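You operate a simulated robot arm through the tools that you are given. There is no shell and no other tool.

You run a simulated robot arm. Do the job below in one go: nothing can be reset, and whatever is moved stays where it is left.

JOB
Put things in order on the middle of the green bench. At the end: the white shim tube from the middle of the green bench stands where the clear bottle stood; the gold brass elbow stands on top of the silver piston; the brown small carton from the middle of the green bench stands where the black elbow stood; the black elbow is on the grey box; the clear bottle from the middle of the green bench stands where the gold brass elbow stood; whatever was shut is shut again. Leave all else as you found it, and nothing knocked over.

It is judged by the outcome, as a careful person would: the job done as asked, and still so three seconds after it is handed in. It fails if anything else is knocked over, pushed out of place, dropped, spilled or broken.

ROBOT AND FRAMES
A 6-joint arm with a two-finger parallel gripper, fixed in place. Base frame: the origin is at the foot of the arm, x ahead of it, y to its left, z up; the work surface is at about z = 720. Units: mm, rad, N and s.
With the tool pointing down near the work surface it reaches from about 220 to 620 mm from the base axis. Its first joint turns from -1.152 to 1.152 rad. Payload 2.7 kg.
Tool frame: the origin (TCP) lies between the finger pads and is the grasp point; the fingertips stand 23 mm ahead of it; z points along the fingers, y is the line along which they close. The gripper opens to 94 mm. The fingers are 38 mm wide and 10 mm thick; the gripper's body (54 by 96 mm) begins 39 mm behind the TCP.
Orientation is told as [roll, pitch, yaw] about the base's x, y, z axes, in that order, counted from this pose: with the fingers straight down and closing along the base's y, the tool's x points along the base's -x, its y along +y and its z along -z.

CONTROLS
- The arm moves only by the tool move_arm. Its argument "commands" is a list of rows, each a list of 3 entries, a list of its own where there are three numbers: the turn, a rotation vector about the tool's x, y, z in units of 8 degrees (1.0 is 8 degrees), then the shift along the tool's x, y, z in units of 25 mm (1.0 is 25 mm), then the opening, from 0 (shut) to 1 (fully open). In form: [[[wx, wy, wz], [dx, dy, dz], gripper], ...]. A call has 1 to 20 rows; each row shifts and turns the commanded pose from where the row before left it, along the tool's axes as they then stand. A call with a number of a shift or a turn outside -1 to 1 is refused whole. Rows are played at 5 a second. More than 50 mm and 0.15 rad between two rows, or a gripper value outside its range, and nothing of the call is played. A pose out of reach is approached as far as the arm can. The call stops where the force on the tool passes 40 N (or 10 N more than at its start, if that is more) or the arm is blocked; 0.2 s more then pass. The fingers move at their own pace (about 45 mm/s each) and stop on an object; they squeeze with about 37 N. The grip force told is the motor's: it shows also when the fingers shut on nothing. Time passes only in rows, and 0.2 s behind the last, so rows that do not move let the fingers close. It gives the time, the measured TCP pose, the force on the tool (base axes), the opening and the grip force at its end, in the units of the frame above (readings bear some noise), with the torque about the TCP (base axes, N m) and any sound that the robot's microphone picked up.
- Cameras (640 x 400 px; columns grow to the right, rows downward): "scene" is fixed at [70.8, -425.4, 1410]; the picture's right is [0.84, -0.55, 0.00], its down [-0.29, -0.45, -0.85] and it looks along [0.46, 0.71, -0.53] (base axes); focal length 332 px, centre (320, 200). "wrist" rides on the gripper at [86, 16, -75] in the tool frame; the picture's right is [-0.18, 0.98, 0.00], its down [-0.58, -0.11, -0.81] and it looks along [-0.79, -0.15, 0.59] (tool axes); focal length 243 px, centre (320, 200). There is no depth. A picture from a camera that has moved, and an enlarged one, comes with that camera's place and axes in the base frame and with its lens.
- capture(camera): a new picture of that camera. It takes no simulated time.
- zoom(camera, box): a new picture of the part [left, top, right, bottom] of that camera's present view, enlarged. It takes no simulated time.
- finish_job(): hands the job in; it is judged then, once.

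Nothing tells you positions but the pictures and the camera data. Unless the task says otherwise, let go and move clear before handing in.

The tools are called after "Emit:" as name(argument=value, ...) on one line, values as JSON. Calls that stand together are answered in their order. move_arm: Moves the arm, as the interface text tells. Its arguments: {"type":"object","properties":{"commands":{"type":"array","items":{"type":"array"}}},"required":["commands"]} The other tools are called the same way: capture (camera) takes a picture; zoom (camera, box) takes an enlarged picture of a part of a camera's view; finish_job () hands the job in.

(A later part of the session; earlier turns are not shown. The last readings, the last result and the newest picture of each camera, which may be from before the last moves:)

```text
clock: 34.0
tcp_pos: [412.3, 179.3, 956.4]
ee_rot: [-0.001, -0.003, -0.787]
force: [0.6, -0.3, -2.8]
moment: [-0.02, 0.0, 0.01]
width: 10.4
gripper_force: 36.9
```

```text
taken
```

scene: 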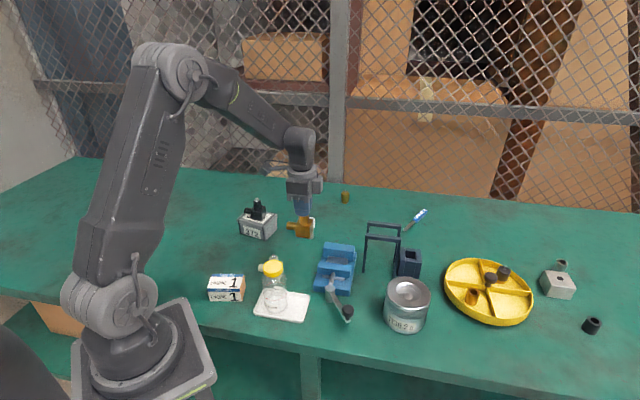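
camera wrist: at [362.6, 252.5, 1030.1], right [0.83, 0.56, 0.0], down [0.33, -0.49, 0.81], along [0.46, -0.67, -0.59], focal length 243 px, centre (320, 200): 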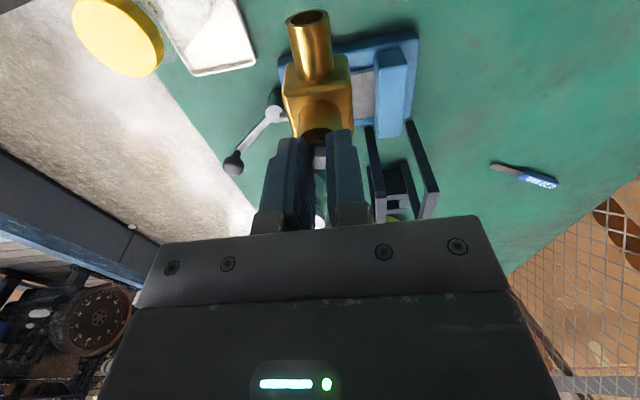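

Emit:
move_arm(commands=[[[0, 0, 0], [-0.2, -0.19, 0], 0], [[0, 0, 0], [-0.4, -0.38, 0], 0], [[0, 0, 0], [-0.49, -0.463, 0], 0], [[0, 0, 0], [-0.49, -0.463, 0], 0], [[0, 0, 0], [-0.49, -0.463, 0], 0], [[0, 0, 0], [-0.49, -0.463, 0], 0], [[0, 0, 0], [-0.49, -0.463, 0], 0], [[0, 0, 0], [-0.49, -0.463, 0], 0], [[0, 0, 0], [-0.49, -0.463, 0], 0], [[0, 0, 0], [-0.49, -0.463, 0], 0], [[0, 0, 0], [-0.49, -0.463, 0], 0], [[0, 0, 0], [-0.49, -0.463, 0], 0], [[0, 0, 0], [-0.49, -0.463, 0], 0], [[0, 0, 0], [-0.49, -0.463, 0], 0], [[0, 0, 0], [-0.49, -0.463, 0], 0], [[0, 0, 0], [-0.49, -0.463, 0], 0], [[0, 0, 0], [-0.4, -0.38, 0], 0], [[0, 0, 0], [-0.2, -0.19, 0], 0], [[0, 0, 0], [0, 0, 0], 0]])

Emit:
capture(camera="wrist")

Emit:
zoom(camera="scene", box=[340, 200, 470, 340])

```text
clock: 38.0
tcp_pos: [418.8, -97.3, 956.5]
ee_rot: [0.0, -0.004, -0.787]
force: [0.1, -0.3, -3.2]
moment: [-0.05, -0.01, 0.0]
width: 10.3
gripper_force: 37.3
```

```text
taken
camera wrist: at [369.1, -24.2, 1030.3], right [0.83, 0.56, 0.0], down [0.33, -0.49, 0.81], along [0.46, -0.67, -0.59], focal length 243 px, centre (320, 200)
```

wrist: 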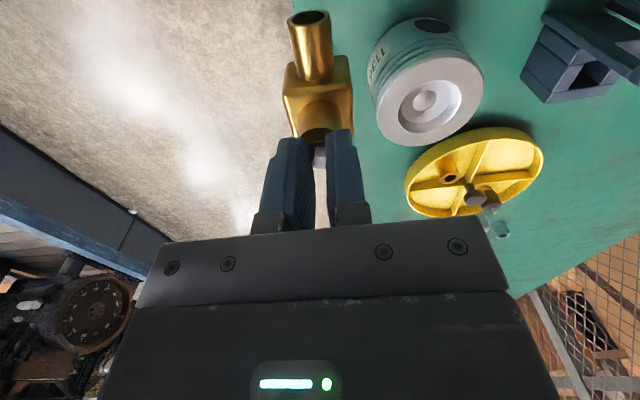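

```text
2.86 times, centred on (405, 270) of scene
camera zoom: at [70.9, -425.4, 1410.0], right [0.84, -0.55, 0.0], down [-0.29, -0.45, -0.85], along [0.46, 0.71, -0.53], focal length 948 px, centre (77, 0)
```

zoom: 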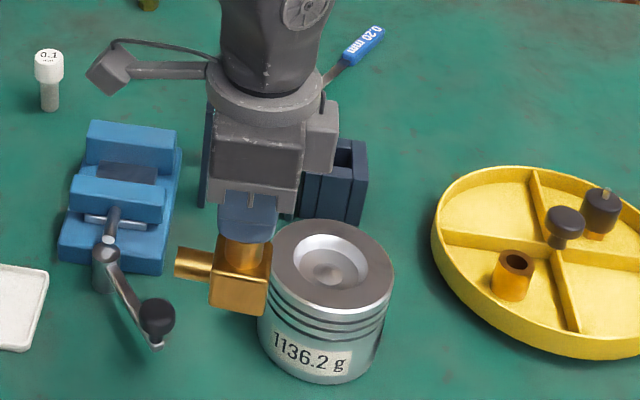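

Emit:
zoom(camera="wrist", box=[350, 0, 510, 160])

Emit:
zoom(camera="wrist", box=[380, 40, 490, 150])

Emit:
zoom(camera="scene", box=[370, 265, 440, 335])

```text
2.50 times, centred on (430, 80) of wrist
camera zoom: at [369.1, -24.2, 1030.3], right [0.83, 0.56, 0.0], down [0.33, -0.49, 0.81], along [0.46, -0.67, -0.59], focal length 606 px, centre (45, 500)
```

zoom: 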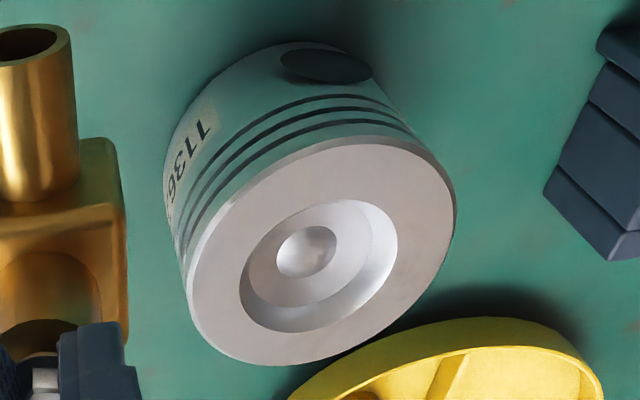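

```text
3.64 times, centred on (435, 95) of wrist
camera zoom: at [369.1, -24.2, 1030.3], right [0.83, 0.56, 0.0], down [0.33, -0.49, 0.81], along [0.46, -0.67, -0.59], focal length 882 px, centre (-98, 582)
```

zoom: 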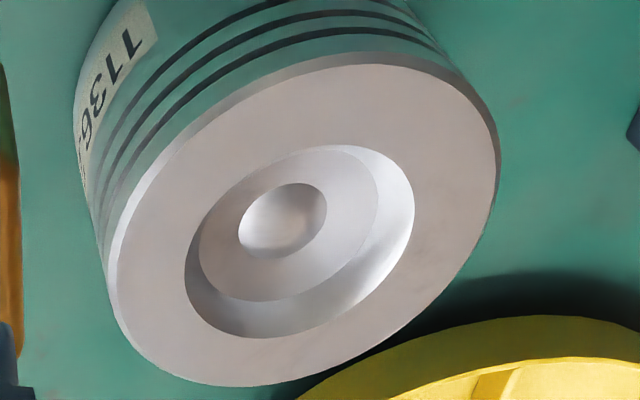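

```text
5.71 times, centred on (405, 300) of scene
camera zoom: at [70.9, -425.4, 1410.0], right [0.84, -0.55, 0.0], down [-0.29, -0.45, -0.85], along [0.46, 0.71, -0.53], focal length 1897 px, centre (-166, -371)
```

zoom: 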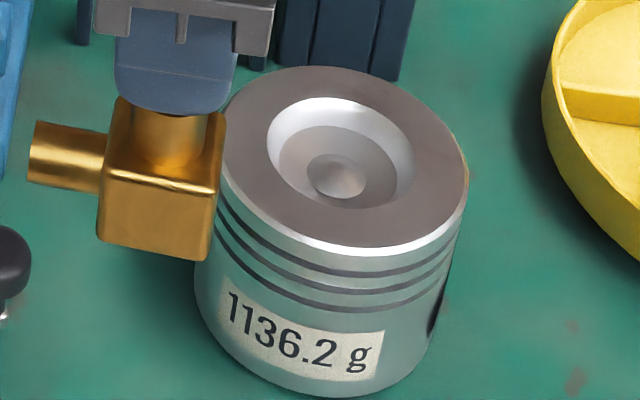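

The piston's top has a recessed bowl of about 62 mm with a small dome in it, leaving a flat rim about 22 mm wide. I'll go a bit lower beside it to measure its height and centre more accurately from a second view.

Emit:
move_arm(commands=[[[0, 0, 0], [-0.155, -0.076, 0.2], 0], [[0, 0, 0], [-0.155, -0.076, 0.4], 0], [[0, 0, 0], [-0.155, -0.076, 0.4], 0], [[0, 0, 0], [-0.155, -0.076, 0.45], 0], [[0, 0, 0], [-0.155, -0.076, 0.45], 0], [[0, 0, 0], [-0.155, -0.076, 0.45], 0], [[0, 0, 0], [-0.155, -0.076, 0.4], 0], [[0, 0, 0], [-0.155, -0.076, 0.3], 0], [[0, 0, 0], [0, 0, 0], 0]])

Emit:
capture(camera="wrist")

Emit:
zoom(camera="wrist", box=[410, 40, 602, 180])

```text
clock: 40.0
tcp_pos: [430.3, -130.2, 879.9]
ee_rot: [0.001, -0.003, -0.787]
force: [0.3, 0.1, -3.0]
moment: [0.04, -0.01, 0.0]
width: 10.1
gripper_force: 36.8
```

```text
taken
camera wrist: at [380.4, -57.6, 954.4], right [0.83, 0.56, 0.0], down [0.33, -0.49, 0.81], along [0.46, -0.67, -0.59], focal length 243 px, centre (320, 200)
```

wrist: 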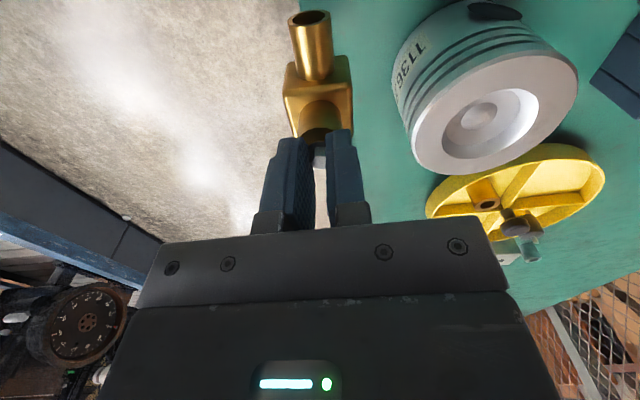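

```text
2.86 times, centred on (506, 110) of wrist
camera zoom: at [380.4, -57.6, 954.4], right [0.83, 0.56, 0.0], down [0.33, -0.49, 0.81], along [0.46, -0.67, -0.59], focal length 693 px, centre (-211, 457)
```

zoom: 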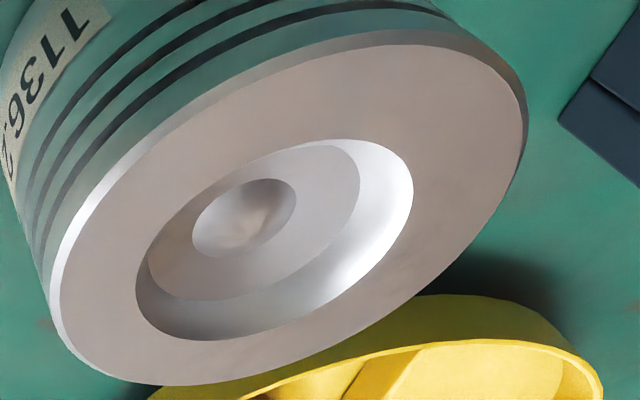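

Triangulating the two views puts the piston's top at about z 811, centred near (540, -81). The flat runs from 30 to 49 mm radius. I'll put the elbow's cube on the rim toward the robot, at about (517, -103), so its weight rests on the flat.

Emit:
move_arm(commands=[[[0, 0, 0], [0, 0, -0.2], 0], [[0, 0, 0], [0, 0, -0.4], 0], [[0, 0, 0], [0, 0, -0.4], 0], [[0, 0, 0], [0, 0, -0.4], 0], [[0, 0, 0], [0, 0, -0.4], 0], [[0, 0, 0], [0, 0, -0.2], 0], [[0, 0, 0], [-0.1, 0.19, 0], 0], [[0, 0, 0], [-0.189, 0.359, 0], 0], [[0, 0, 0], [-0.189, 0.359, 0], 0], [[0, 0, 0], [-0.189, 0.359, 0], 0], [[0, 0, 0], [-0.189, 0.359, 0], 0], [[0, 0, 0], [-0.189, 0.359, 0], 0], [[0, 0, 0], [-0.189, 0.359, 0], 0], [[0, 0, 0], [-0.189, 0.359, 0], 0], [[0, 0, 0], [-0.189, 0.359, 0], 0], [[0, 0, 0], [-0.089, 0.169, 0], 0], [[0, 0, 0], [0, 0, 0], 0], [[0, 0, 0], [0, 0, 0], 0]])

Emit:
capture(camera="wrist")

Emit:
zoom(camera="scene", box=[360, 220, 460, 340])

```text
clock: 43.8
tcp_pos: [516.6, -104.0, 931.2]
ee_rot: [0.001, -0.002, -0.787]
force: [-0.1, 0.6, -3.9]
moment: [0.04, 0.05, 0.0]
width: 10.2
gripper_force: 36.8
```

```text
taken
camera wrist: at [467.4, -30.3, 1004.4], right [0.83, 0.56, 0.0], down [0.33, -0.49, 0.81], along [0.46, -0.67, -0.59], focal length 243 px, centre (320, 200)
```

wrist: 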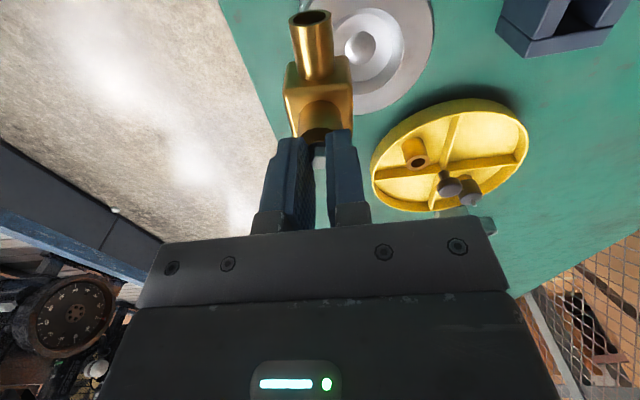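

```text
3.33 times, centred on (410, 280) of scene
camera zoom: at [70.9, -425.4, 1410.0], right [0.84, -0.55, 0.0], down [-0.29, -0.45, -0.85], along [0.46, 0.71, -0.53], focal length 1106 px, centre (20, -67)
```

zoom: 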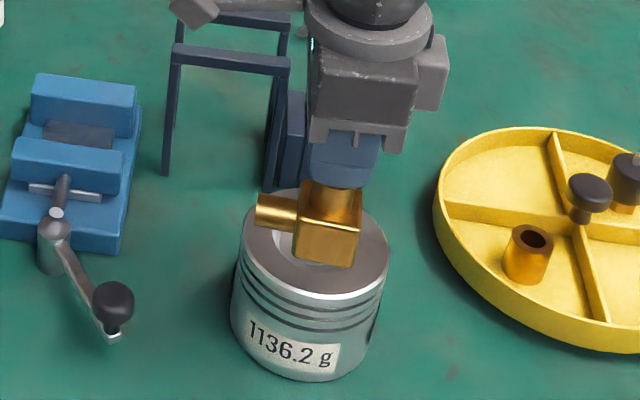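

Emit:
zoom(camera="wrist", box=[270, 0, 450, 130])

Emit:
zoom(camera="scene", box=[375, 260, 440, 325])

```text
3.08 times, centred on (360, 65) of wrist
camera zoom: at [467.4, -30.3, 1004.4], right [0.83, 0.56, 0.0], down [0.33, -0.49, 0.81], along [0.46, -0.67, -0.59], focal length 746 px, centre (197, 615)
```

zoom: 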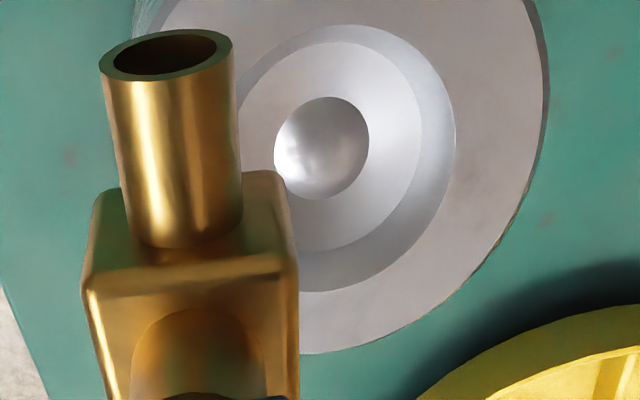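

```text
6.15 times, centred on (408, 292) of scene
camera zoom: at [70.9, -425.4, 1410.0], right [0.84, -0.55, 0.0], down [-0.29, -0.45, -0.85], along [0.46, 0.71, -0.53], focal length 2042 px, centre (-218, -369)
```

zoom: 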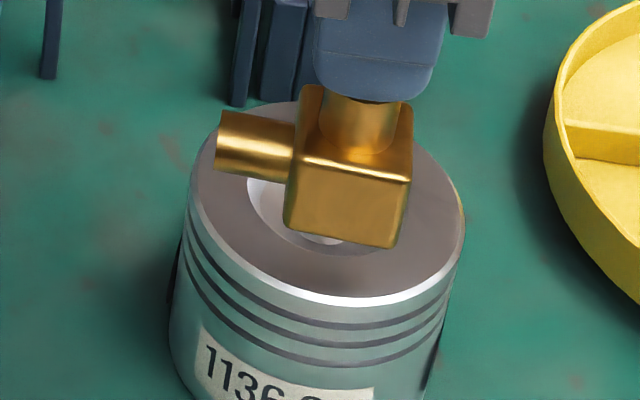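

The cube sits about 33 mm from the piston's centre, with its weight over the flat rim, as planned. I'll lower slowly.

Emit:
move_arm(commands=[[[0, 0, 0], [0, 0, 0.2], 0], [[0, 0, 0], [0, 0, 0.3], 0], [[0, 0, 0], [0, 0, 0.3], 0], [[0, 0, 0], [0, 0, 0.16], 0], [[0, 0, 0], [0, 0, 0], 0]])

Emit:
zoom(camera="scene", box=[375, 260, 440, 325])

```text
clock: 45.0
tcp_pos: [517.6, -103.2, 906.8]
ee_rot: [0.001, -0.004, -0.787]
force: [-0.9, 0.0, -3.2]
moment: [-0.01, 0.0, 0.03]
width: 10.2
gripper_force: 37.2
```

```text
6.15 times, centred on (408, 292) of scene
camera zoom: at [70.9, -425.4, 1410.0], right [0.84, -0.55, 0.0], down [-0.29, -0.45, -0.85], along [0.46, 0.71, -0.53], focal length 2042 px, centre (-218, -369)
```

zoom: 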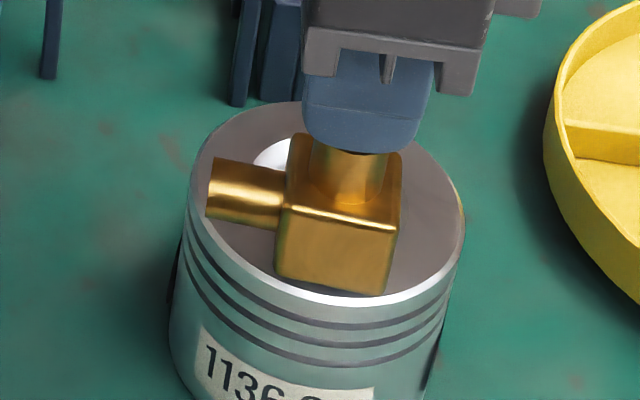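

Emit:
move_arm(commands=[[[0, 0, 0], [0, 0, 0.08], 0], [[0, 0, 0], [0, 0, 0.08], 0], [[0, 0, 0], [0, 0, 0], 0]])

```text
clock: 45.8
tcp_pos: [516.4, -103.5, 902.5]
ee_rot: [0.001, -0.003, -0.789]
force: [-1.3, -1.1, -3.1]
moment: [-0.01, -0.03, 0.02]
width: 10.4
gripper_force: 37.1
```

Emit:
move_arm(commands=[[[0, 0, 0], [0, 0, 0.06], 0], [[0, 0, 0], [0, 0, 0.06], 0], [[0, 0, 0], [0, 0, 0], 0]])

```text
clock: 46.6
tcp_pos: [518.2, -102.4, 900.8]
ee_rot: [0.002, -0.005, -0.787]
force: [-1.8, 0.4, 6.3]
moment: [0.22, 0.24, -0.02]
width: 10.6
gripper_force: 36.8
```

Contact is felt at TCP 901. I'll ease up slightly and open the fingers.

Emit:
move_arm(commands=[[[0, 0, 0], [0, 0, -0.03], 0], [[0, 0, 0], [0, 0, 0], 0.11], [[0, 0, 0], [0, 0, 0], 0.16], [[0, 0, 0], [0, 0, 0], 0.25], [[0, 0, 0], [0, 0, 0], 0.4], [[0, 0, 0], [0, 0, 0], 0.4], [[0, 0, 0], [0, 0, 0], 0.4]])

Emit:
zoom(camera="scene", box=[375, 260, 440, 325])

Emit:
zoom(camera="wrist", box=[230, 0, 410, 240])

```text
clock: 48.2
tcp_pos: [517.4, -103.0, 900.1]
ee_rot: [-0.001, -0.002, -0.789]
force: [0.3, -0.5, -0.5]
moment: [0.03, 0.01, 0.02]
width: 37.5
gripper_force: 0.1
```

```text
6.15 times, centred on (408, 292) of scene
camera zoom: at [70.8, -425.4, 1410.0], right [0.84, -0.55, 0.0], down [-0.29, -0.45, -0.85], along [0.46, 0.71, -0.53], focal length 2042 px, centre (-218, -369)
```

zoom: 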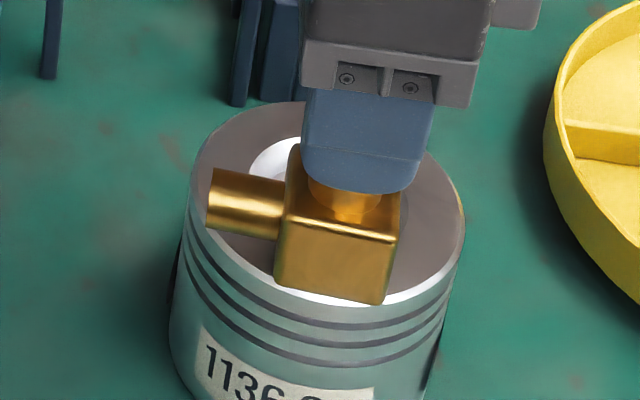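

```text
1.67 times, centred on (320, 120) of wrist
camera zoom: at [467.4, -30.1, 974.4], right [0.83, 0.56, 0.0], down [0.33, -0.49, 0.81], along [0.46, -0.67, -0.59], focal length 404 px, centre (320, 333)
```

zoom: 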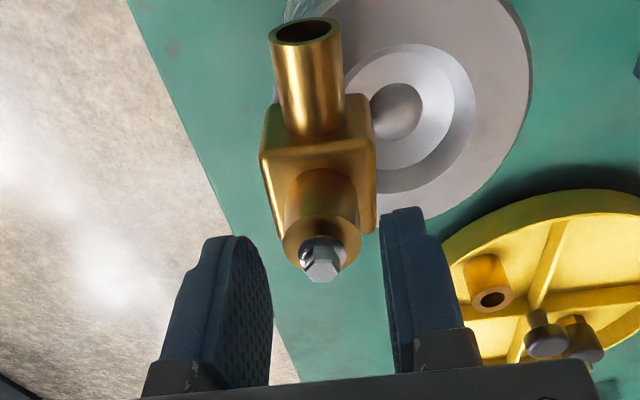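

It stands upright on the rim. I'll rise clear and check it from above.

Emit:
move_arm(commands=[[[0, 0, 0], [0, 0, -0.4], 0.4], [[0, 0, 0], [0, 0, -0.8], 0.4], [[0, 0, 0], [0, 0, -1], 0.4], [[0, 0, 0], [0, 0, -1], 0.4], [[0, 0, 0], [0, 0, 0], 0.4]])

Emit:
capture(camera="wrist")

Emit:
zoom(camera="scene", box=[375, 250, 440, 340])

```text
clock: 49.4
tcp_pos: [517.1, -103.0, 980.5]
ee_rot: [0.001, -0.004, -0.786]
force: [0.1, 0.4, 0.2]
moment: [-0.01, -0.04, 0.03]
width: 37.3
gripper_force: 0.1
```

```text
taken
camera wrist: at [466.9, -30.4, 1054.0], right [0.83, 0.56, 0.0], down [0.33, -0.49, 0.81], along [0.46, -0.67, -0.59], focal length 243 px, centre (320, 200)
```

wrist: 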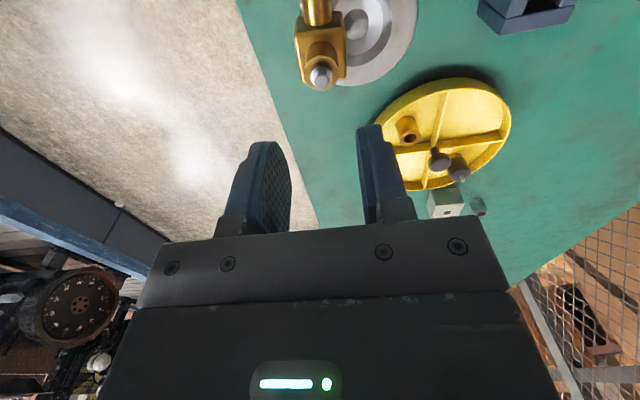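

```text
4.44 times, centred on (408, 295) of scene
camera zoom: at [70.8, -425.4, 1410.0], right [0.84, -0.55, 0.0], down [-0.29, -0.45, -0.85], along [0.46, 0.71, -0.53], focal length 1475 px, centre (-69, -222)
```

zoom: 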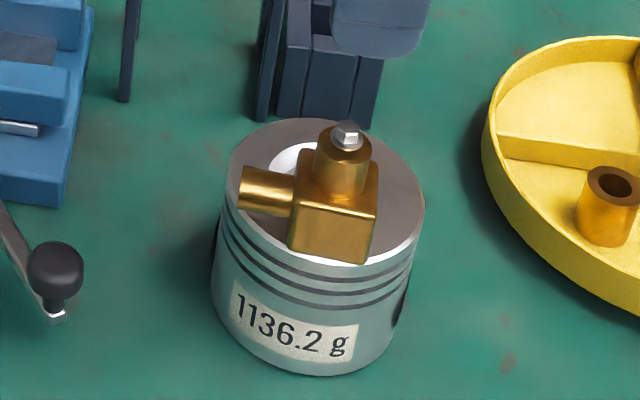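

The gold elbow now stands well on the piston. Next is the bottle, so I'll move over it at about (292, 117), staying high.

Emit:
move_arm(commands=[[[0, 0, 0], [0.45, -0.005, 0], 0.4], [[0, 0, 0], [0.9, -0.01, 0], 0.5], [[0, 0, 0], [0.9, -0.01, 0], 0.6], [[0, 0, 0], [0.9, -0.01, 0], 0.8], [[0, 0, 0], [0.9, -0.01, 0], 1], [[0, 0, 0], [0.9, -0.01, 0], 1], [[0, 0, 0], [0.9, -0.01, 0], 1], [[0, 0, 0], [0.9, -0.01, 0], 1], [[0, 0, 0], [0.9, -0.01, 0], 1], [[0, 0, 0], [0.9, -0.01, 0], 1], [[0, 0, 0], [0.9, -0.01, 0], 1], [[0, 0, 0], [0.9, -0.01, 0], 1], [[0, 0, 0], [0.9, -0.01, 0], 1], [[0, 0, 0], [0.9, -0.01, 0], 1], [[0, 0, 0], [0.44, -0.005, 0], 1], [[0, 0, 0], [0, 0, 0.8], 1], [[0, 0, 0], [0, 0, 0.8], 1], [[0, 0, 0], [0, 0, 0.4], 1], [[0, 0, 0], [0, 0, 0], 1]])

Emit:
capture(camera="wrist")

Emit:
capture(camera="scene")

```text
clock: 53.4
tcp_pos: [294.3, 118.4, 929.3]
ee_rot: [-0.001, -0.003, -0.787]
force: [-0.8, 0.3, 0.7]
moment: [0.04, 0.01, -0.01]
width: 94.1
gripper_force: 0.0
```

```text
taken
camera wrist: at [243.1, 190.9, 1003.5], right [0.83, 0.56, 0.0], down [0.33, -0.49, 0.81], along [0.46, -0.67, -0.59], focal length 243 px, centre (320, 200)
```

wrist: 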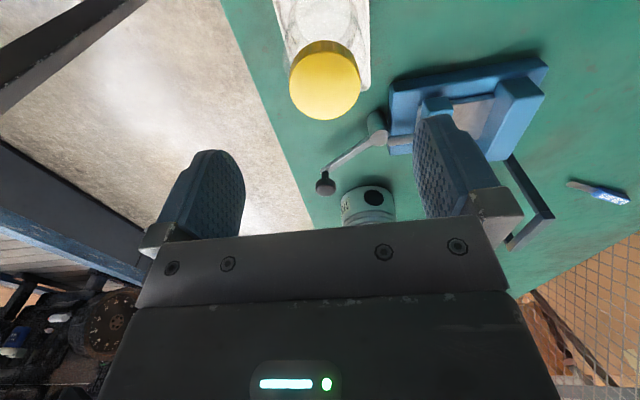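

```text
taken
```

scene: 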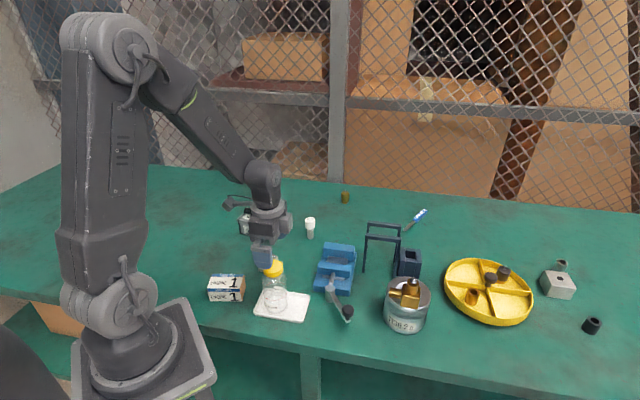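

Emit:
zoom(camera="wrist", box=[230, 0, 420, 125])

Emit:
zoom(camera="scene", box=[240, 245, 320, 330])

```text
3.20 times, centred on (325, 62) of wrist
camera zoom: at [243.1, 190.9, 1003.5], right [0.83, 0.56, 0.0], down [0.33, -0.49, 0.81], along [0.46, -0.67, -0.59], focal length 776 px, centre (304, 640)
```

zoom: 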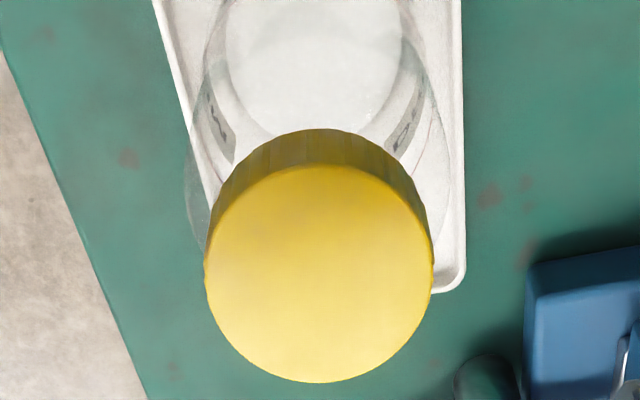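

```text
4.71 times, centred on (280, 288) of scene
camera zoom: at [70.8, -425.4, 1410.0], right [0.84, -0.55, 0.0], down [-0.29, -0.45, -0.85], along [0.46, 0.71, -0.53], focal length 1562 px, centre (508, -212)
```

zoom: 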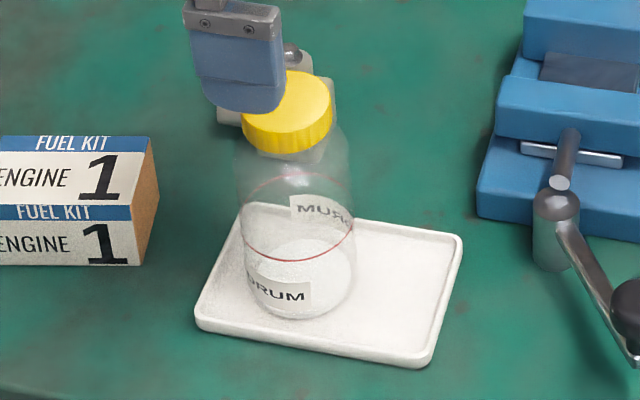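

The bottle's axis is near (292.5, 124) and its cap top is at about z 851. I'll grip its body just below the shoulder, clear of the cap, and descend with the fingers wide open.

Emit:
move_arm(commands=[[[0, 0, 0], [0.184, 0.139, 0], 1], [[0, 0, 0], [0, 0, 0.8], 1], [[0, 0, 0], [0, 0, 0.8], 1], [[0, 0, 0], [0, 0, 0.8], 1], [[0, 0, 0], [0, 0, 0.8], 1], [[0, 0, 0], [0, 0, 0.6], 1], [[0, 0, 0], [0, 0, 0.3], 1], [[0, 0, 0], [0, 0, 0.2], 1], [[0, 0, 0], [0, 0, 0], 1]])

Emit:
capture(camera="wrist")

Emit:
zoom(camera="scene", box=[230, 220, 330, 330])

```text
clock: 55.4
tcp_pos: [292.3, 123.7, 821.2]
ee_rot: [0.001, -0.004, -0.788]
force: [-0.7, -0.4, 0.2]
moment: [0.01, -0.01, 0.01]
width: 94.1
gripper_force: 0.0
```

```text
taken
camera wrist: at [242.6, 196.4, 895.9], right [0.83, 0.56, 0.0], down [0.33, -0.49, 0.81], along [0.46, -0.67, -0.59], focal length 243 px, centre (320, 200)
```

wrist: 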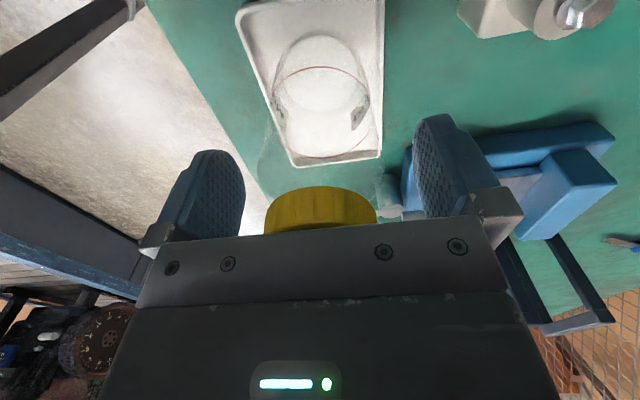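

```text
3.64 times, centred on (280, 275) of scene
camera zoom: at [70.8, -425.4, 1410.0], right [0.84, -0.55, 0.0], down [-0.29, -0.45, -0.85], along [0.46, 0.71, -0.53], focal length 1207 px, centre (466, -73)
```

zoom: 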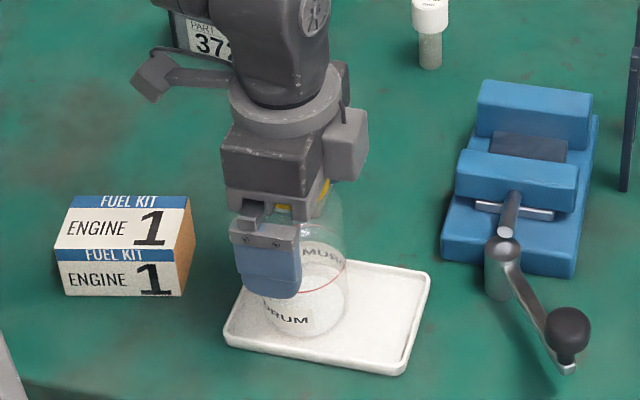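

Emit:
zoom(camera="wrist", box=[220, 20, 440, 240])

```text
1.82 times, centred on (330, 130) of wrist
camera zoom: at [242.6, 196.4, 895.9], right [0.83, 0.56, 0.0], down [0.33, -0.49, 0.81], along [0.46, -0.67, -0.59], focal length 441 px, centre (302, 327)
```

zoom: 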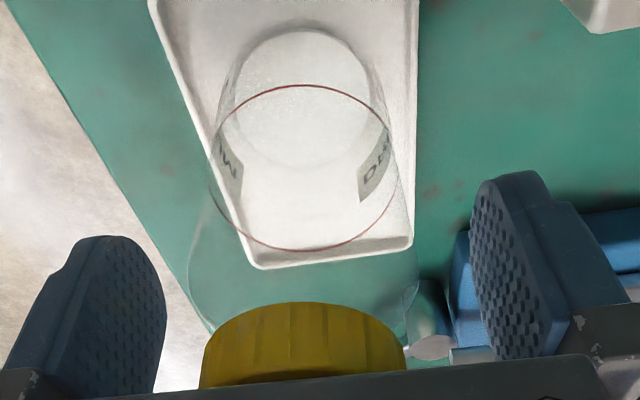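

Emit:
move_arm(commands=[[[0, 0, 0], [0, 0, 0.12], 1], [[0, 0, 0], [0, 0, 0], 0.85], [[0, 0, 0], [0, 0, 0], 0.75], [[0, 0, 0], [0, 0, 0], 0.6], [[0, 0, 0], [0, 0, 0], 0.4], [[0, 0, 0], [0, 0, 0], 0.2], [[0, 0, 0], [0, 0, 0], 0]])

Emit:
zoom(camera="wrist", box=[220, 20, 440, 240])

```text
clock: 57.0
tcp_pos: [291.8, 124.8, 819.0]
ee_rot: [0.002, -0.003, -0.787]
force: [-0.1, -0.3, -0.3]
moment: [0.02, 0.02, 0.01]
width: 57.7
gripper_force: 36.8
```

```text
1.82 times, centred on (330, 130) of wrist
camera zoom: at [242.5, 196.5, 892.9], right [0.83, 0.56, 0.0], down [0.33, -0.49, 0.81], along [0.46, -0.67, -0.59], focal length 441 px, centre (302, 327)
```

zoom: 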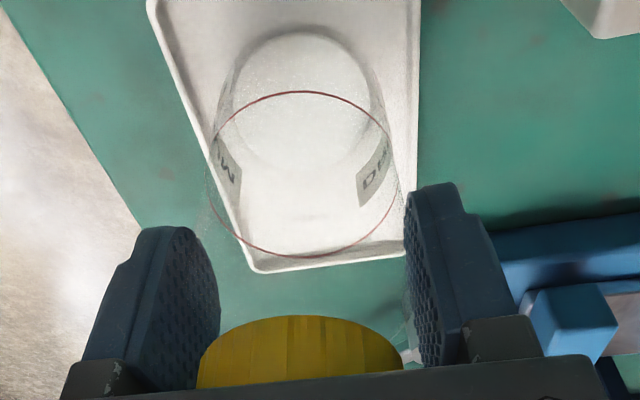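

The fingers closed at 57.7 mm on the body. I'll test-lift slowly and watch for slip.

Emit:
move_arm(commands=[[[0, 0, 0], [0, 0, 0], 0], [[0, 0, 0], [0, 0, -0.15], 0], [[0, 0, 0], [0, 0, -0.2], 0], [[0, 0, 0], [0, 0, -0.25], 0], [[0, 0, 0], [0, 0, 0], 0]])

Emit:
zoom(camera="wrist", box=[220, 20, 440, 240])

Emit:
zoom(camera="scene", box=[230, 220, 330, 330])

```text
clock: 58.2
tcp_pos: [291.7, 123.1, 833.5]
ee_rot: [0.0, -0.004, -0.787]
force: [0.8, -0.9, -1.2]
moment: [0.01, 0.02, 0.01]
width: 57.4
gripper_force: 37.1
```

```text
1.82 times, centred on (330, 130) of wrist
camera zoom: at [242.4, 196.6, 908.0], right [0.83, 0.56, 0.0], down [0.33, -0.49, 0.81], along [0.46, -0.67, -0.59], focal length 441 px, centre (302, 327)
```

zoom: 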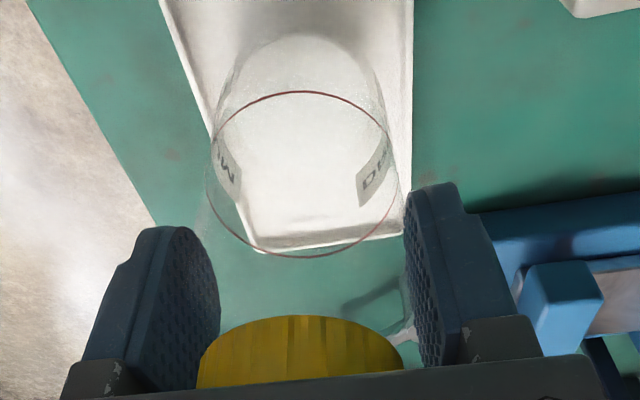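

```text
3.64 times, centred on (280, 275) of scene
camera zoom: at [70.8, -425.4, 1410.0], right [0.84, -0.55, 0.0], down [-0.29, -0.45, -0.85], along [0.46, 0.71, -0.53], focal length 1207 px, centre (466, -73)
```

zoom: 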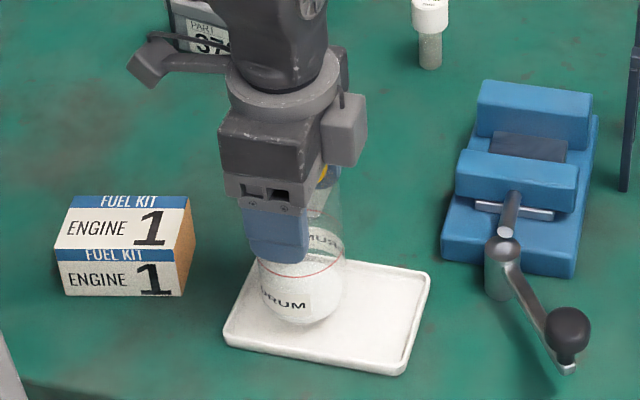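

The bottle came up with the gripper without slipping and is light. I'll lift it over the grey elbow and carry it upright to the gold elbow's old spot.

Emit:
move_arm(commands=[[[0, 0, 0], [0, 0, -0.3], 0], [[0, 0, 0], [0, 0, -0.5], 0], [[0, 0, 0], [0, 0, -0.6], 0], [[0, 0, 0], [0, 0, -0.6], 0], [[0, 0, 0], [0, 0, -0.6], 0], [[0, 0, 0], [0, 0, -0.6], 0], [[0, 0, 0], [0, 0, -0.4], 0], [[0, 0, 0], [0, 0, -0.2], 0], [[0, 0, 0], [0, 0, 0], 0]])

Emit:
move_arm(commands=[[[0, 0, 0], [0.05, 0.25, 0], 0], [[0, 0, 0], [0.1, 0.5, 0], 0], [[0, 0, 0], [0.104, 0.525, 0], 0], [[0, 0, 0], [0.104, 0.525, 0], 0], [[0, 0, 0], [0.104, 0.525, 0], 0], [[0, 0, 0], [0.104, 0.525, 0], 0], [[0, 0, 0], [0.104, 0.525, 0], 0], [[0, 0, 0], [0.104, 0.525, 0], 0], [[0, 0, 0], [0.104, 0.525, 0], 0], [[0, 0, 0], [0.104, 0.525, 0], 0], [[0, 0, 0], [0.104, 0.525, 0], 0], [[0, 0, 0], [0.104, 0.525, 0], 0], [[0, 0, 0], [0.104, 0.525, 0], 0], [[0, 0, 0], [0.104, 0.525, 0], 0], [[0, 0, 0], [0.104, 0.525, 0], 0], [[0, 0, 0], [0.08, 0.425, 0], 0], [[0, 0, 0], [0.05, 0.24, 0], 0], [[0, 0, 0], [0, 0, 0], 0]])

Emit:
capture(camera="wrist")

Emit:
capture(camera="scene")

```text
clock: 60.2
tcp_pos: [292.3, 123.4, 930.3]
ee_rot: [0.0, -0.003, -0.788]
force: [-0.1, 0.2, 0.1]
moment: [-0.01, 0.01, -0.01]
width: 57.5
gripper_force: 36.9
```

```text
clock: 64.0
tcp_pos: [408.9, 297.1, 930.4]
ee_rot: [0.001, -0.004, -0.786]
force: [-0.6, 0.5, -1.6]
moment: [0.02, -0.04, 0.01]
width: 57.6
gripper_force: 37.3
```

```text
taken
camera wrist: at [359.0, 370.5, 1002.9], right [0.83, 0.56, 0.0], down [0.33, -0.49, 0.81], along [0.46, -0.67, -0.59], focal length 243 px, centre (320, 200)
```

wrist: 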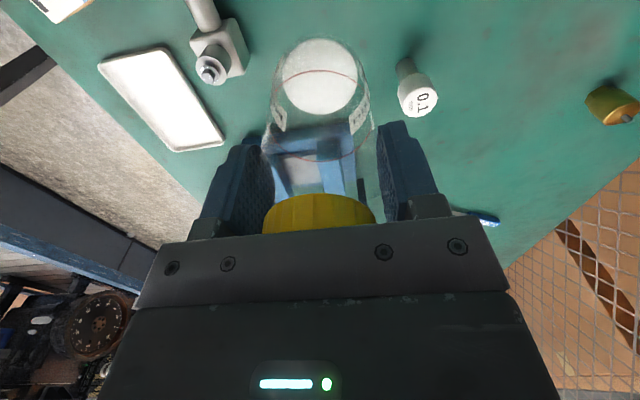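

```text
taken
```

scene: 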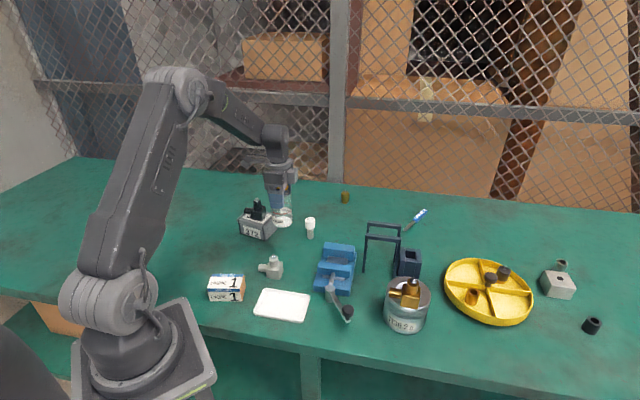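

The bottle is over the spot, with nothing close by. I'll lower it, slowing before the bench.

Emit:
move_arm(commands=[[[0, 0, 0], [0, 0, 0.3], 0], [[0, 0, 0], [0, 0, 0.6], 0], [[0, 0, 0], [0, 0, 0.6], 0], [[0, 0, 0], [0, 0, 0.6], 0], [[0, 0, 0], [0, 0, 0.6], 0], [[0, 0, 0], [0, 0, 0.6], 0], [[0, 0, 0], [0, 0, 0.5], 0], [[0, 0, 0], [0, 0, 0.3], 0], [[0, 0, 0], [0, 0, 0.1], 0], [[0, 0, 0], [0, 0, 0], 0]])

Emit:
zoom(camera="scene", box=[230, 190, 330, 280])

```text
clock: 66.2
tcp_pos: [410.0, 297.3, 824.2]
ee_rot: [0.0, -0.003, -0.786]
force: [0.4, 1.0, -1.4]
moment: [0.02, 0.02, 0.02]
width: 57.4
gripper_force: 36.9
```

```text
4.44 times, centred on (280, 235) of scene
camera zoom: at [70.9, -425.4, 1410.0], right [0.84, -0.55, 0.0], down [-0.29, -0.45, -0.85], along [0.46, 0.71, -0.53], focal length 1475 px, centre (498, 44)
```

zoom: 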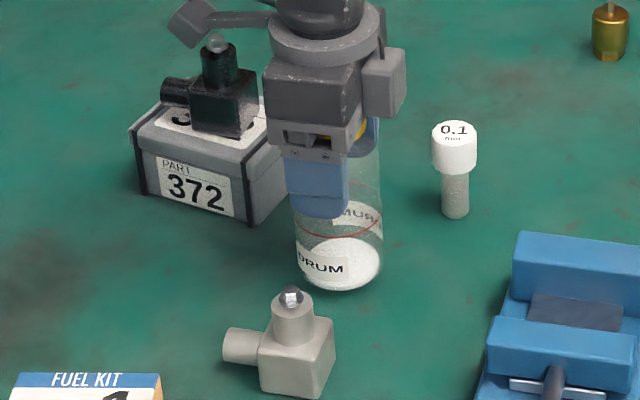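

Emit:
move_arm(commands=[[[0, 0, 0], [0, 0, 0.08], 0], [[0, 0, 0], [0, 0, 0.08], 0], [[0, 0, 0], [0, 0, 0.08], 0], [[0, 0, 0], [0, 0, 0], 0]])

```text
clock: 67.2
tcp_pos: [409.3, 298.5, 818.2]
ee_rot: [-0.001, -0.003, -0.785]
force: [-0.7, 1.0, -0.8]
moment: [-0.01, 0.0, -0.02]
width: 57.4
gripper_force: 36.7
```

Emit:
move_arm(commands=[[[0, 0, 0], [0, 0, 0.06], 0], [[0, 0, 0], [0, 0, 0.06], 0], [[0, 0, 0], [0, 0, 0], 0]])

```text
clock: 68.0
tcp_pos: [409.3, 297.3, 814.6]
ee_rot: [0.0, -0.004, -0.787]
force: [-0.6, 0.2, 1.4]
moment: [-0.07, 0.06, 0.02]
width: 57.5
gripper_force: 37.2
```

Emit:
move_arm(commands=[[[0, 0, 0], [0, 0, 0.03], 0], [[0, 0, 0], [0, 0, 0], 0]])

Emit:
zoom(camera="scene", box=[230, 190, 330, 280])

```text
clock: 68.6
tcp_pos: [409.9, 298.1, 813.9]
ee_rot: [0.002, -0.004, -0.787]
force: [-2.9, -3.6, 13.6]
moment: [-0.31, 0.38, 0.03]
width: 57.5
gripper_force: 36.6
```

```text
4.44 times, centred on (280, 235) of scene
camera zoom: at [70.6, -425.6, 1410.0], right [0.84, -0.55, 0.0], down [-0.29, -0.45, -0.85], along [0.46, 0.71, -0.53], focal length 1475 px, centre (498, 44)
```

zoom: 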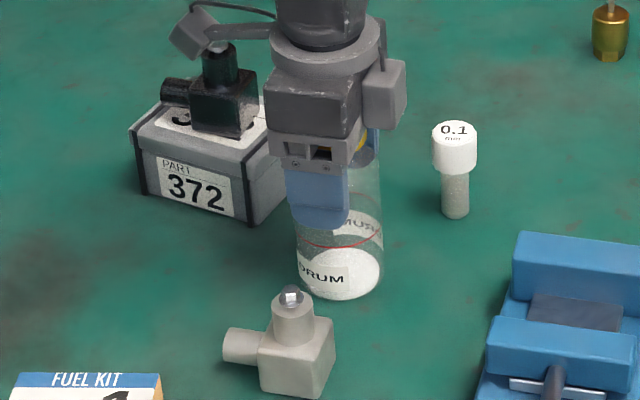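

The bottle is on the bench. I'll ease the pressure and release.

Emit:
move_arm(commands=[[[0, 0, 0], [0, 0, -0.04], 0], [[0, 0, 0], [0, 0, 0], 0.62], [[0, 0, 0], [0, 0, 0], 0.7], [[0, 0, 0], [0, 0, 0], 0.85], [[0, 0, 0], [0, 0, 0], 1], [[0, 0, 0], [0, 0, 0], 1], [[0, 0, 0], [0, 0, 0], 1]])

Emit:
zoom(camera="scene", box=[230, 190, 330, 280])

Emit:
capture(camera="wrist")

```text
clock: 70.2
tcp_pos: [409.3, 298.2, 814.2]
ee_rot: [0.0, -0.005, -0.788]
force: [-0.5, 0.4, 0.2]
moment: [0.01, 0.02, -0.01]
width: 94.1
gripper_force: 0.0
```

```text
4.44 times, centred on (280, 235) of scene
camera zoom: at [70.8, -425.4, 1410.0], right [0.84, -0.55, 0.0], down [-0.29, -0.45, -0.85], along [0.46, 0.71, -0.53], focal length 1475 px, centre (498, 44)
```

zoom: 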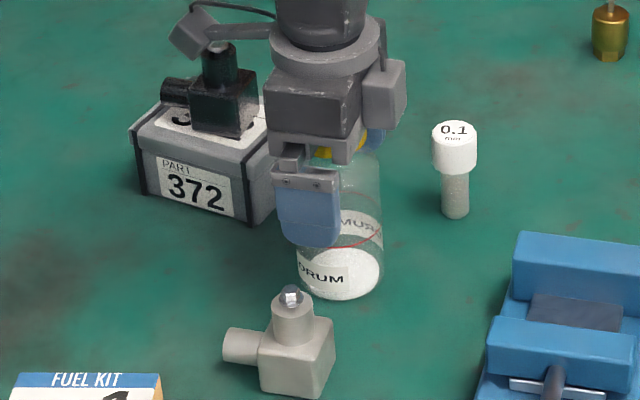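

```text
taken
camera wrist: at [359.4, 370.3, 888.8], right [0.83, 0.56, 0.0], down [0.33, -0.49, 0.81], along [0.46, -0.67, -0.59], focal length 243 px, centre (320, 200)
```

wrist: 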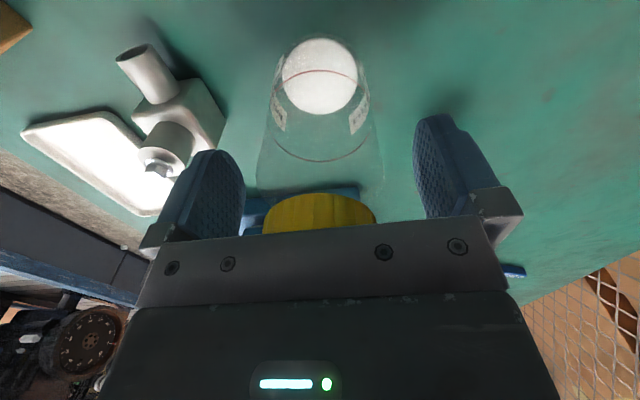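

The bottle stands upright on its new spot. I'll rise straight up past the cap and go over to the white tube near (512, 314).

Emit:
move_arm(commands=[[[0, 0, 0], [0, 0, -0.5], 1], [[0, 0, 0], [0, 0, -0.9], 1], [[0, 0, 0], [0, 0, -1], 1], [[0, 0, 0], [0, 0, -1], 1], [[0, 0, 0], [0, 0, -1], 1], [[0, 0, 0], [0, 0, -1], 1], [[0, 0, 0], [0, 0, -0.5], 1], [[0, 0, 0], [-0.613, 0.839, 0], 1], [[0, 0, 0], [-0.613, 0.839, 0], 1], [[0, 0, 0], [-0.613, 0.839, 0], 1], [[0, 0, 0], [-0.613, 0.839, 0], 1], [[0, 0, 0], [0, 0, 0.8], 0.7], [[0, 0, 0], [0, 0, 0.8], 0.7], [[0, 0, 0], [0, 0, 0.8], 0.7], [[0, 0, 0], [0, 0, 0.4], 0.7], [[0, 0, 0], [0, 0, 0], 0.7]])

Emit:
capture(camera="wrist")

Emit:
capture(camera="scene")

```text
clock: 73.6
tcp_pos: [512.3, 314.3, 891.7]
ee_rot: [0.0, -0.004, -0.787]
force: [0.3, -0.4, -0.6]
moment: [0.03, 0.0, -0.02]
width: 65.7
gripper_force: 0.1
```

```text
taken
camera wrist: at [462.2, 386.6, 966.5], right [0.83, 0.56, 0.0], down [0.33, -0.49, 0.81], along [0.46, -0.67, -0.59], focal length 243 px, centre (320, 200)
```

wrist: 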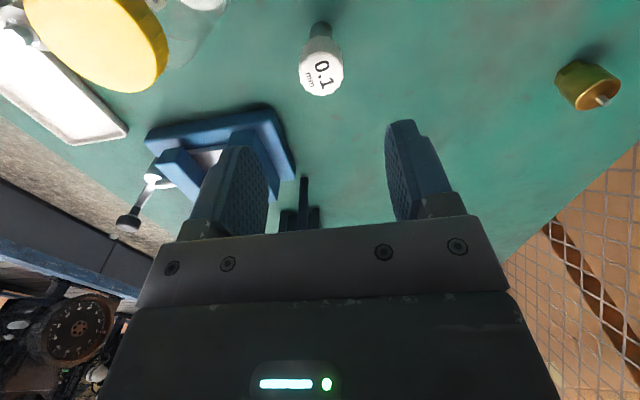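

```text
taken
```

scene: 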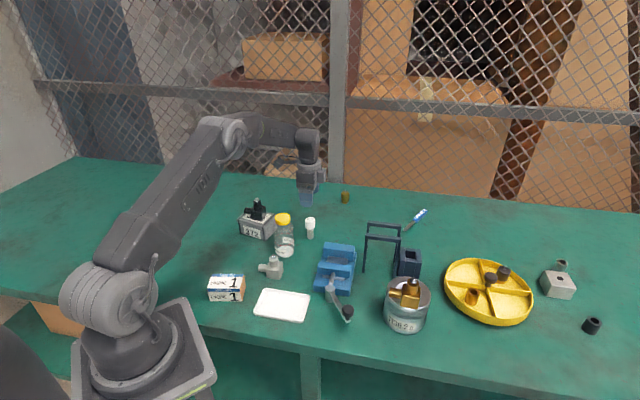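

Emit:
zoom(camera="wrist", box=[260, 0, 400, 110])

Emit:
zoom(camera="scene", box=[280, 200, 340, 250])

```text
3.64 times, centred on (330, 55) of wrist
camera zoom: at [462.2, 386.6, 966.5], right [0.83, 0.56, 0.0], down [0.33, -0.49, 0.81], along [0.46, -0.67, -0.59], focal length 882 px, centre (284, 727)
```

zoom: 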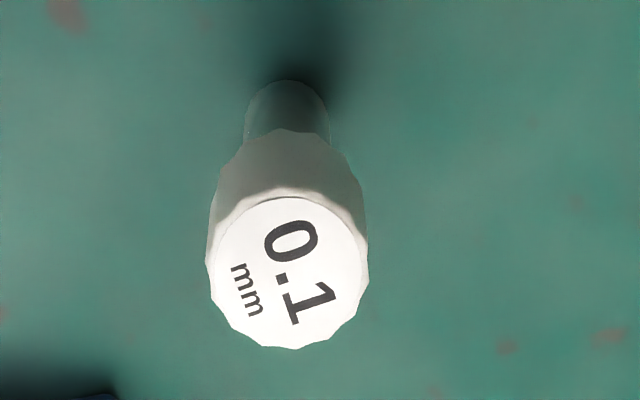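

```text
8.00 times, centred on (310, 225) of scene
camera zoom: at [70.8, -425.4, 1410.0], right [0.84, -0.55, 0.0], down [-0.29, -0.45, -0.85], along [0.46, 0.71, -0.53], focal length 2655 px, centre (400, 0)
```

zoom: 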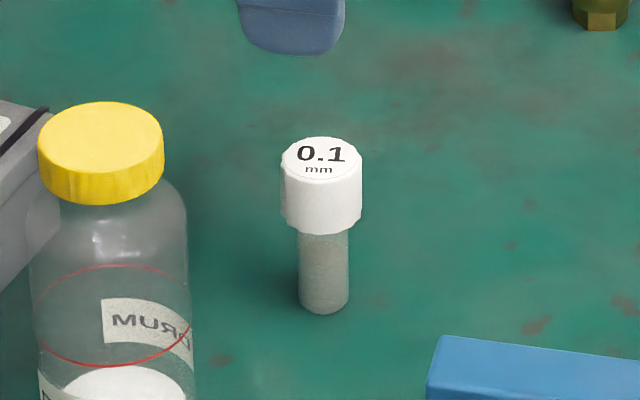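

The tube is a small vial with a 31 mm white cap at about z 762–790, centred near (512, 315), right under the TCP. Since the body below is narrower, I'll take it by the cap.

Emit:
move_arm(commands=[[[0, 0, 0], [0, 0, 0.8], 0.7], [[0, 0, 0], [0, 0, 0.9], 0.7], [[0, 0, 0], [0, 0, 0.9], 0.7], [[0, 0, 0], [0, 0, 0.9], 0.7], [[0, 0, 0], [0, 0, 0.8], 0.7], [[0, 0, 0], [0, 0, 0.32], 0.7], [[0, 0, 0], [0, 0, 0], 0.7]])

Emit:
capture(camera="wrist")

Emit:
zoom(camera="scene", box=[260, 170, 350, 250])

```text
clock: 75.2
tcp_pos: [511.9, 314.3, 777.4]
ee_rot: [-0.001, -0.002, -0.787]
force: [-0.3, 0.7, -0.8]
moment: [0.03, 0.01, 0.03]
width: 65.7
gripper_force: 0.1
```

```text
taken
camera wrist: at [462.1, 386.2, 851.1], right [0.83, 0.56, 0.0], down [0.33, -0.49, 0.81], along [0.46, -0.67, -0.59], focal length 243 px, centre (320, 200)
```

wrist: 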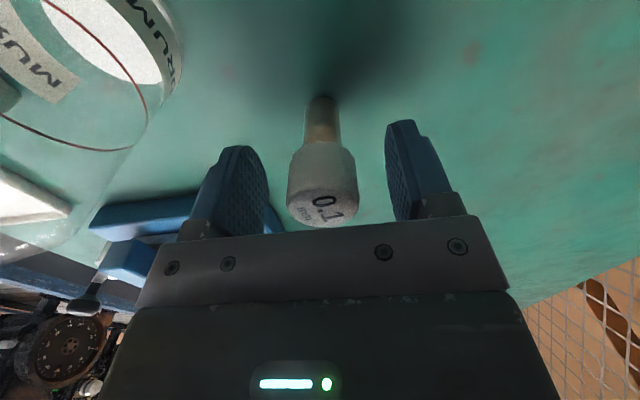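

```text
5.00 times, centred on (305, 210) of scene
camera zoom: at [70.8, -425.4, 1410.0], right [0.84, -0.55, 0.0], down [-0.29, -0.45, -0.85], along [0.46, 0.71, -0.53], focal length 1660 px, centre (395, 150)
```

zoom: 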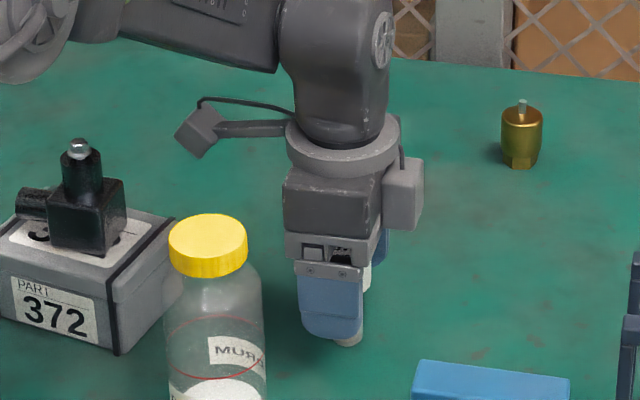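

Emit:
move_arm(commands=[[[0, 0, 0], [0, 0, 0], 0.5], [[0, 0, 0], [0, 0, 0], 0.35], [[0, 0, 0], [0, 0, 0], 0.2], [[0, 0, 0], [0, 0, 0], 0], [[0, 0, 0], [0, 0, 0], 0], [[0, 0, 0], [0, 0, 0], 0]])

Emit:
capture(camera="wrist")

```text
clock: 76.6
tcp_pos: [512.5, 313.8, 777.2]
ee_rot: [-0.001, -0.006, -0.787]
force: [0.2, -1.0, 1.3]
moment: [-0.02, 0.02, -0.06]
width: 30.7
gripper_force: 36.9
```

```text
taken
camera wrist: at [462.1, 386.3, 851.5], right [0.83, 0.56, 0.0], down [0.33, -0.49, 0.81], along [0.46, -0.67, -0.59], focal length 243 px, centre (320, 200)
```

wrist: 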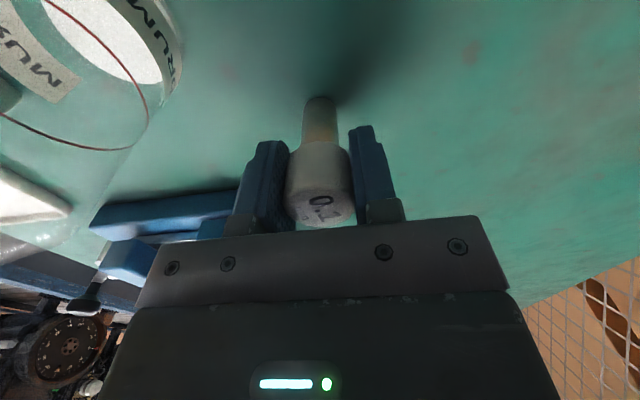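

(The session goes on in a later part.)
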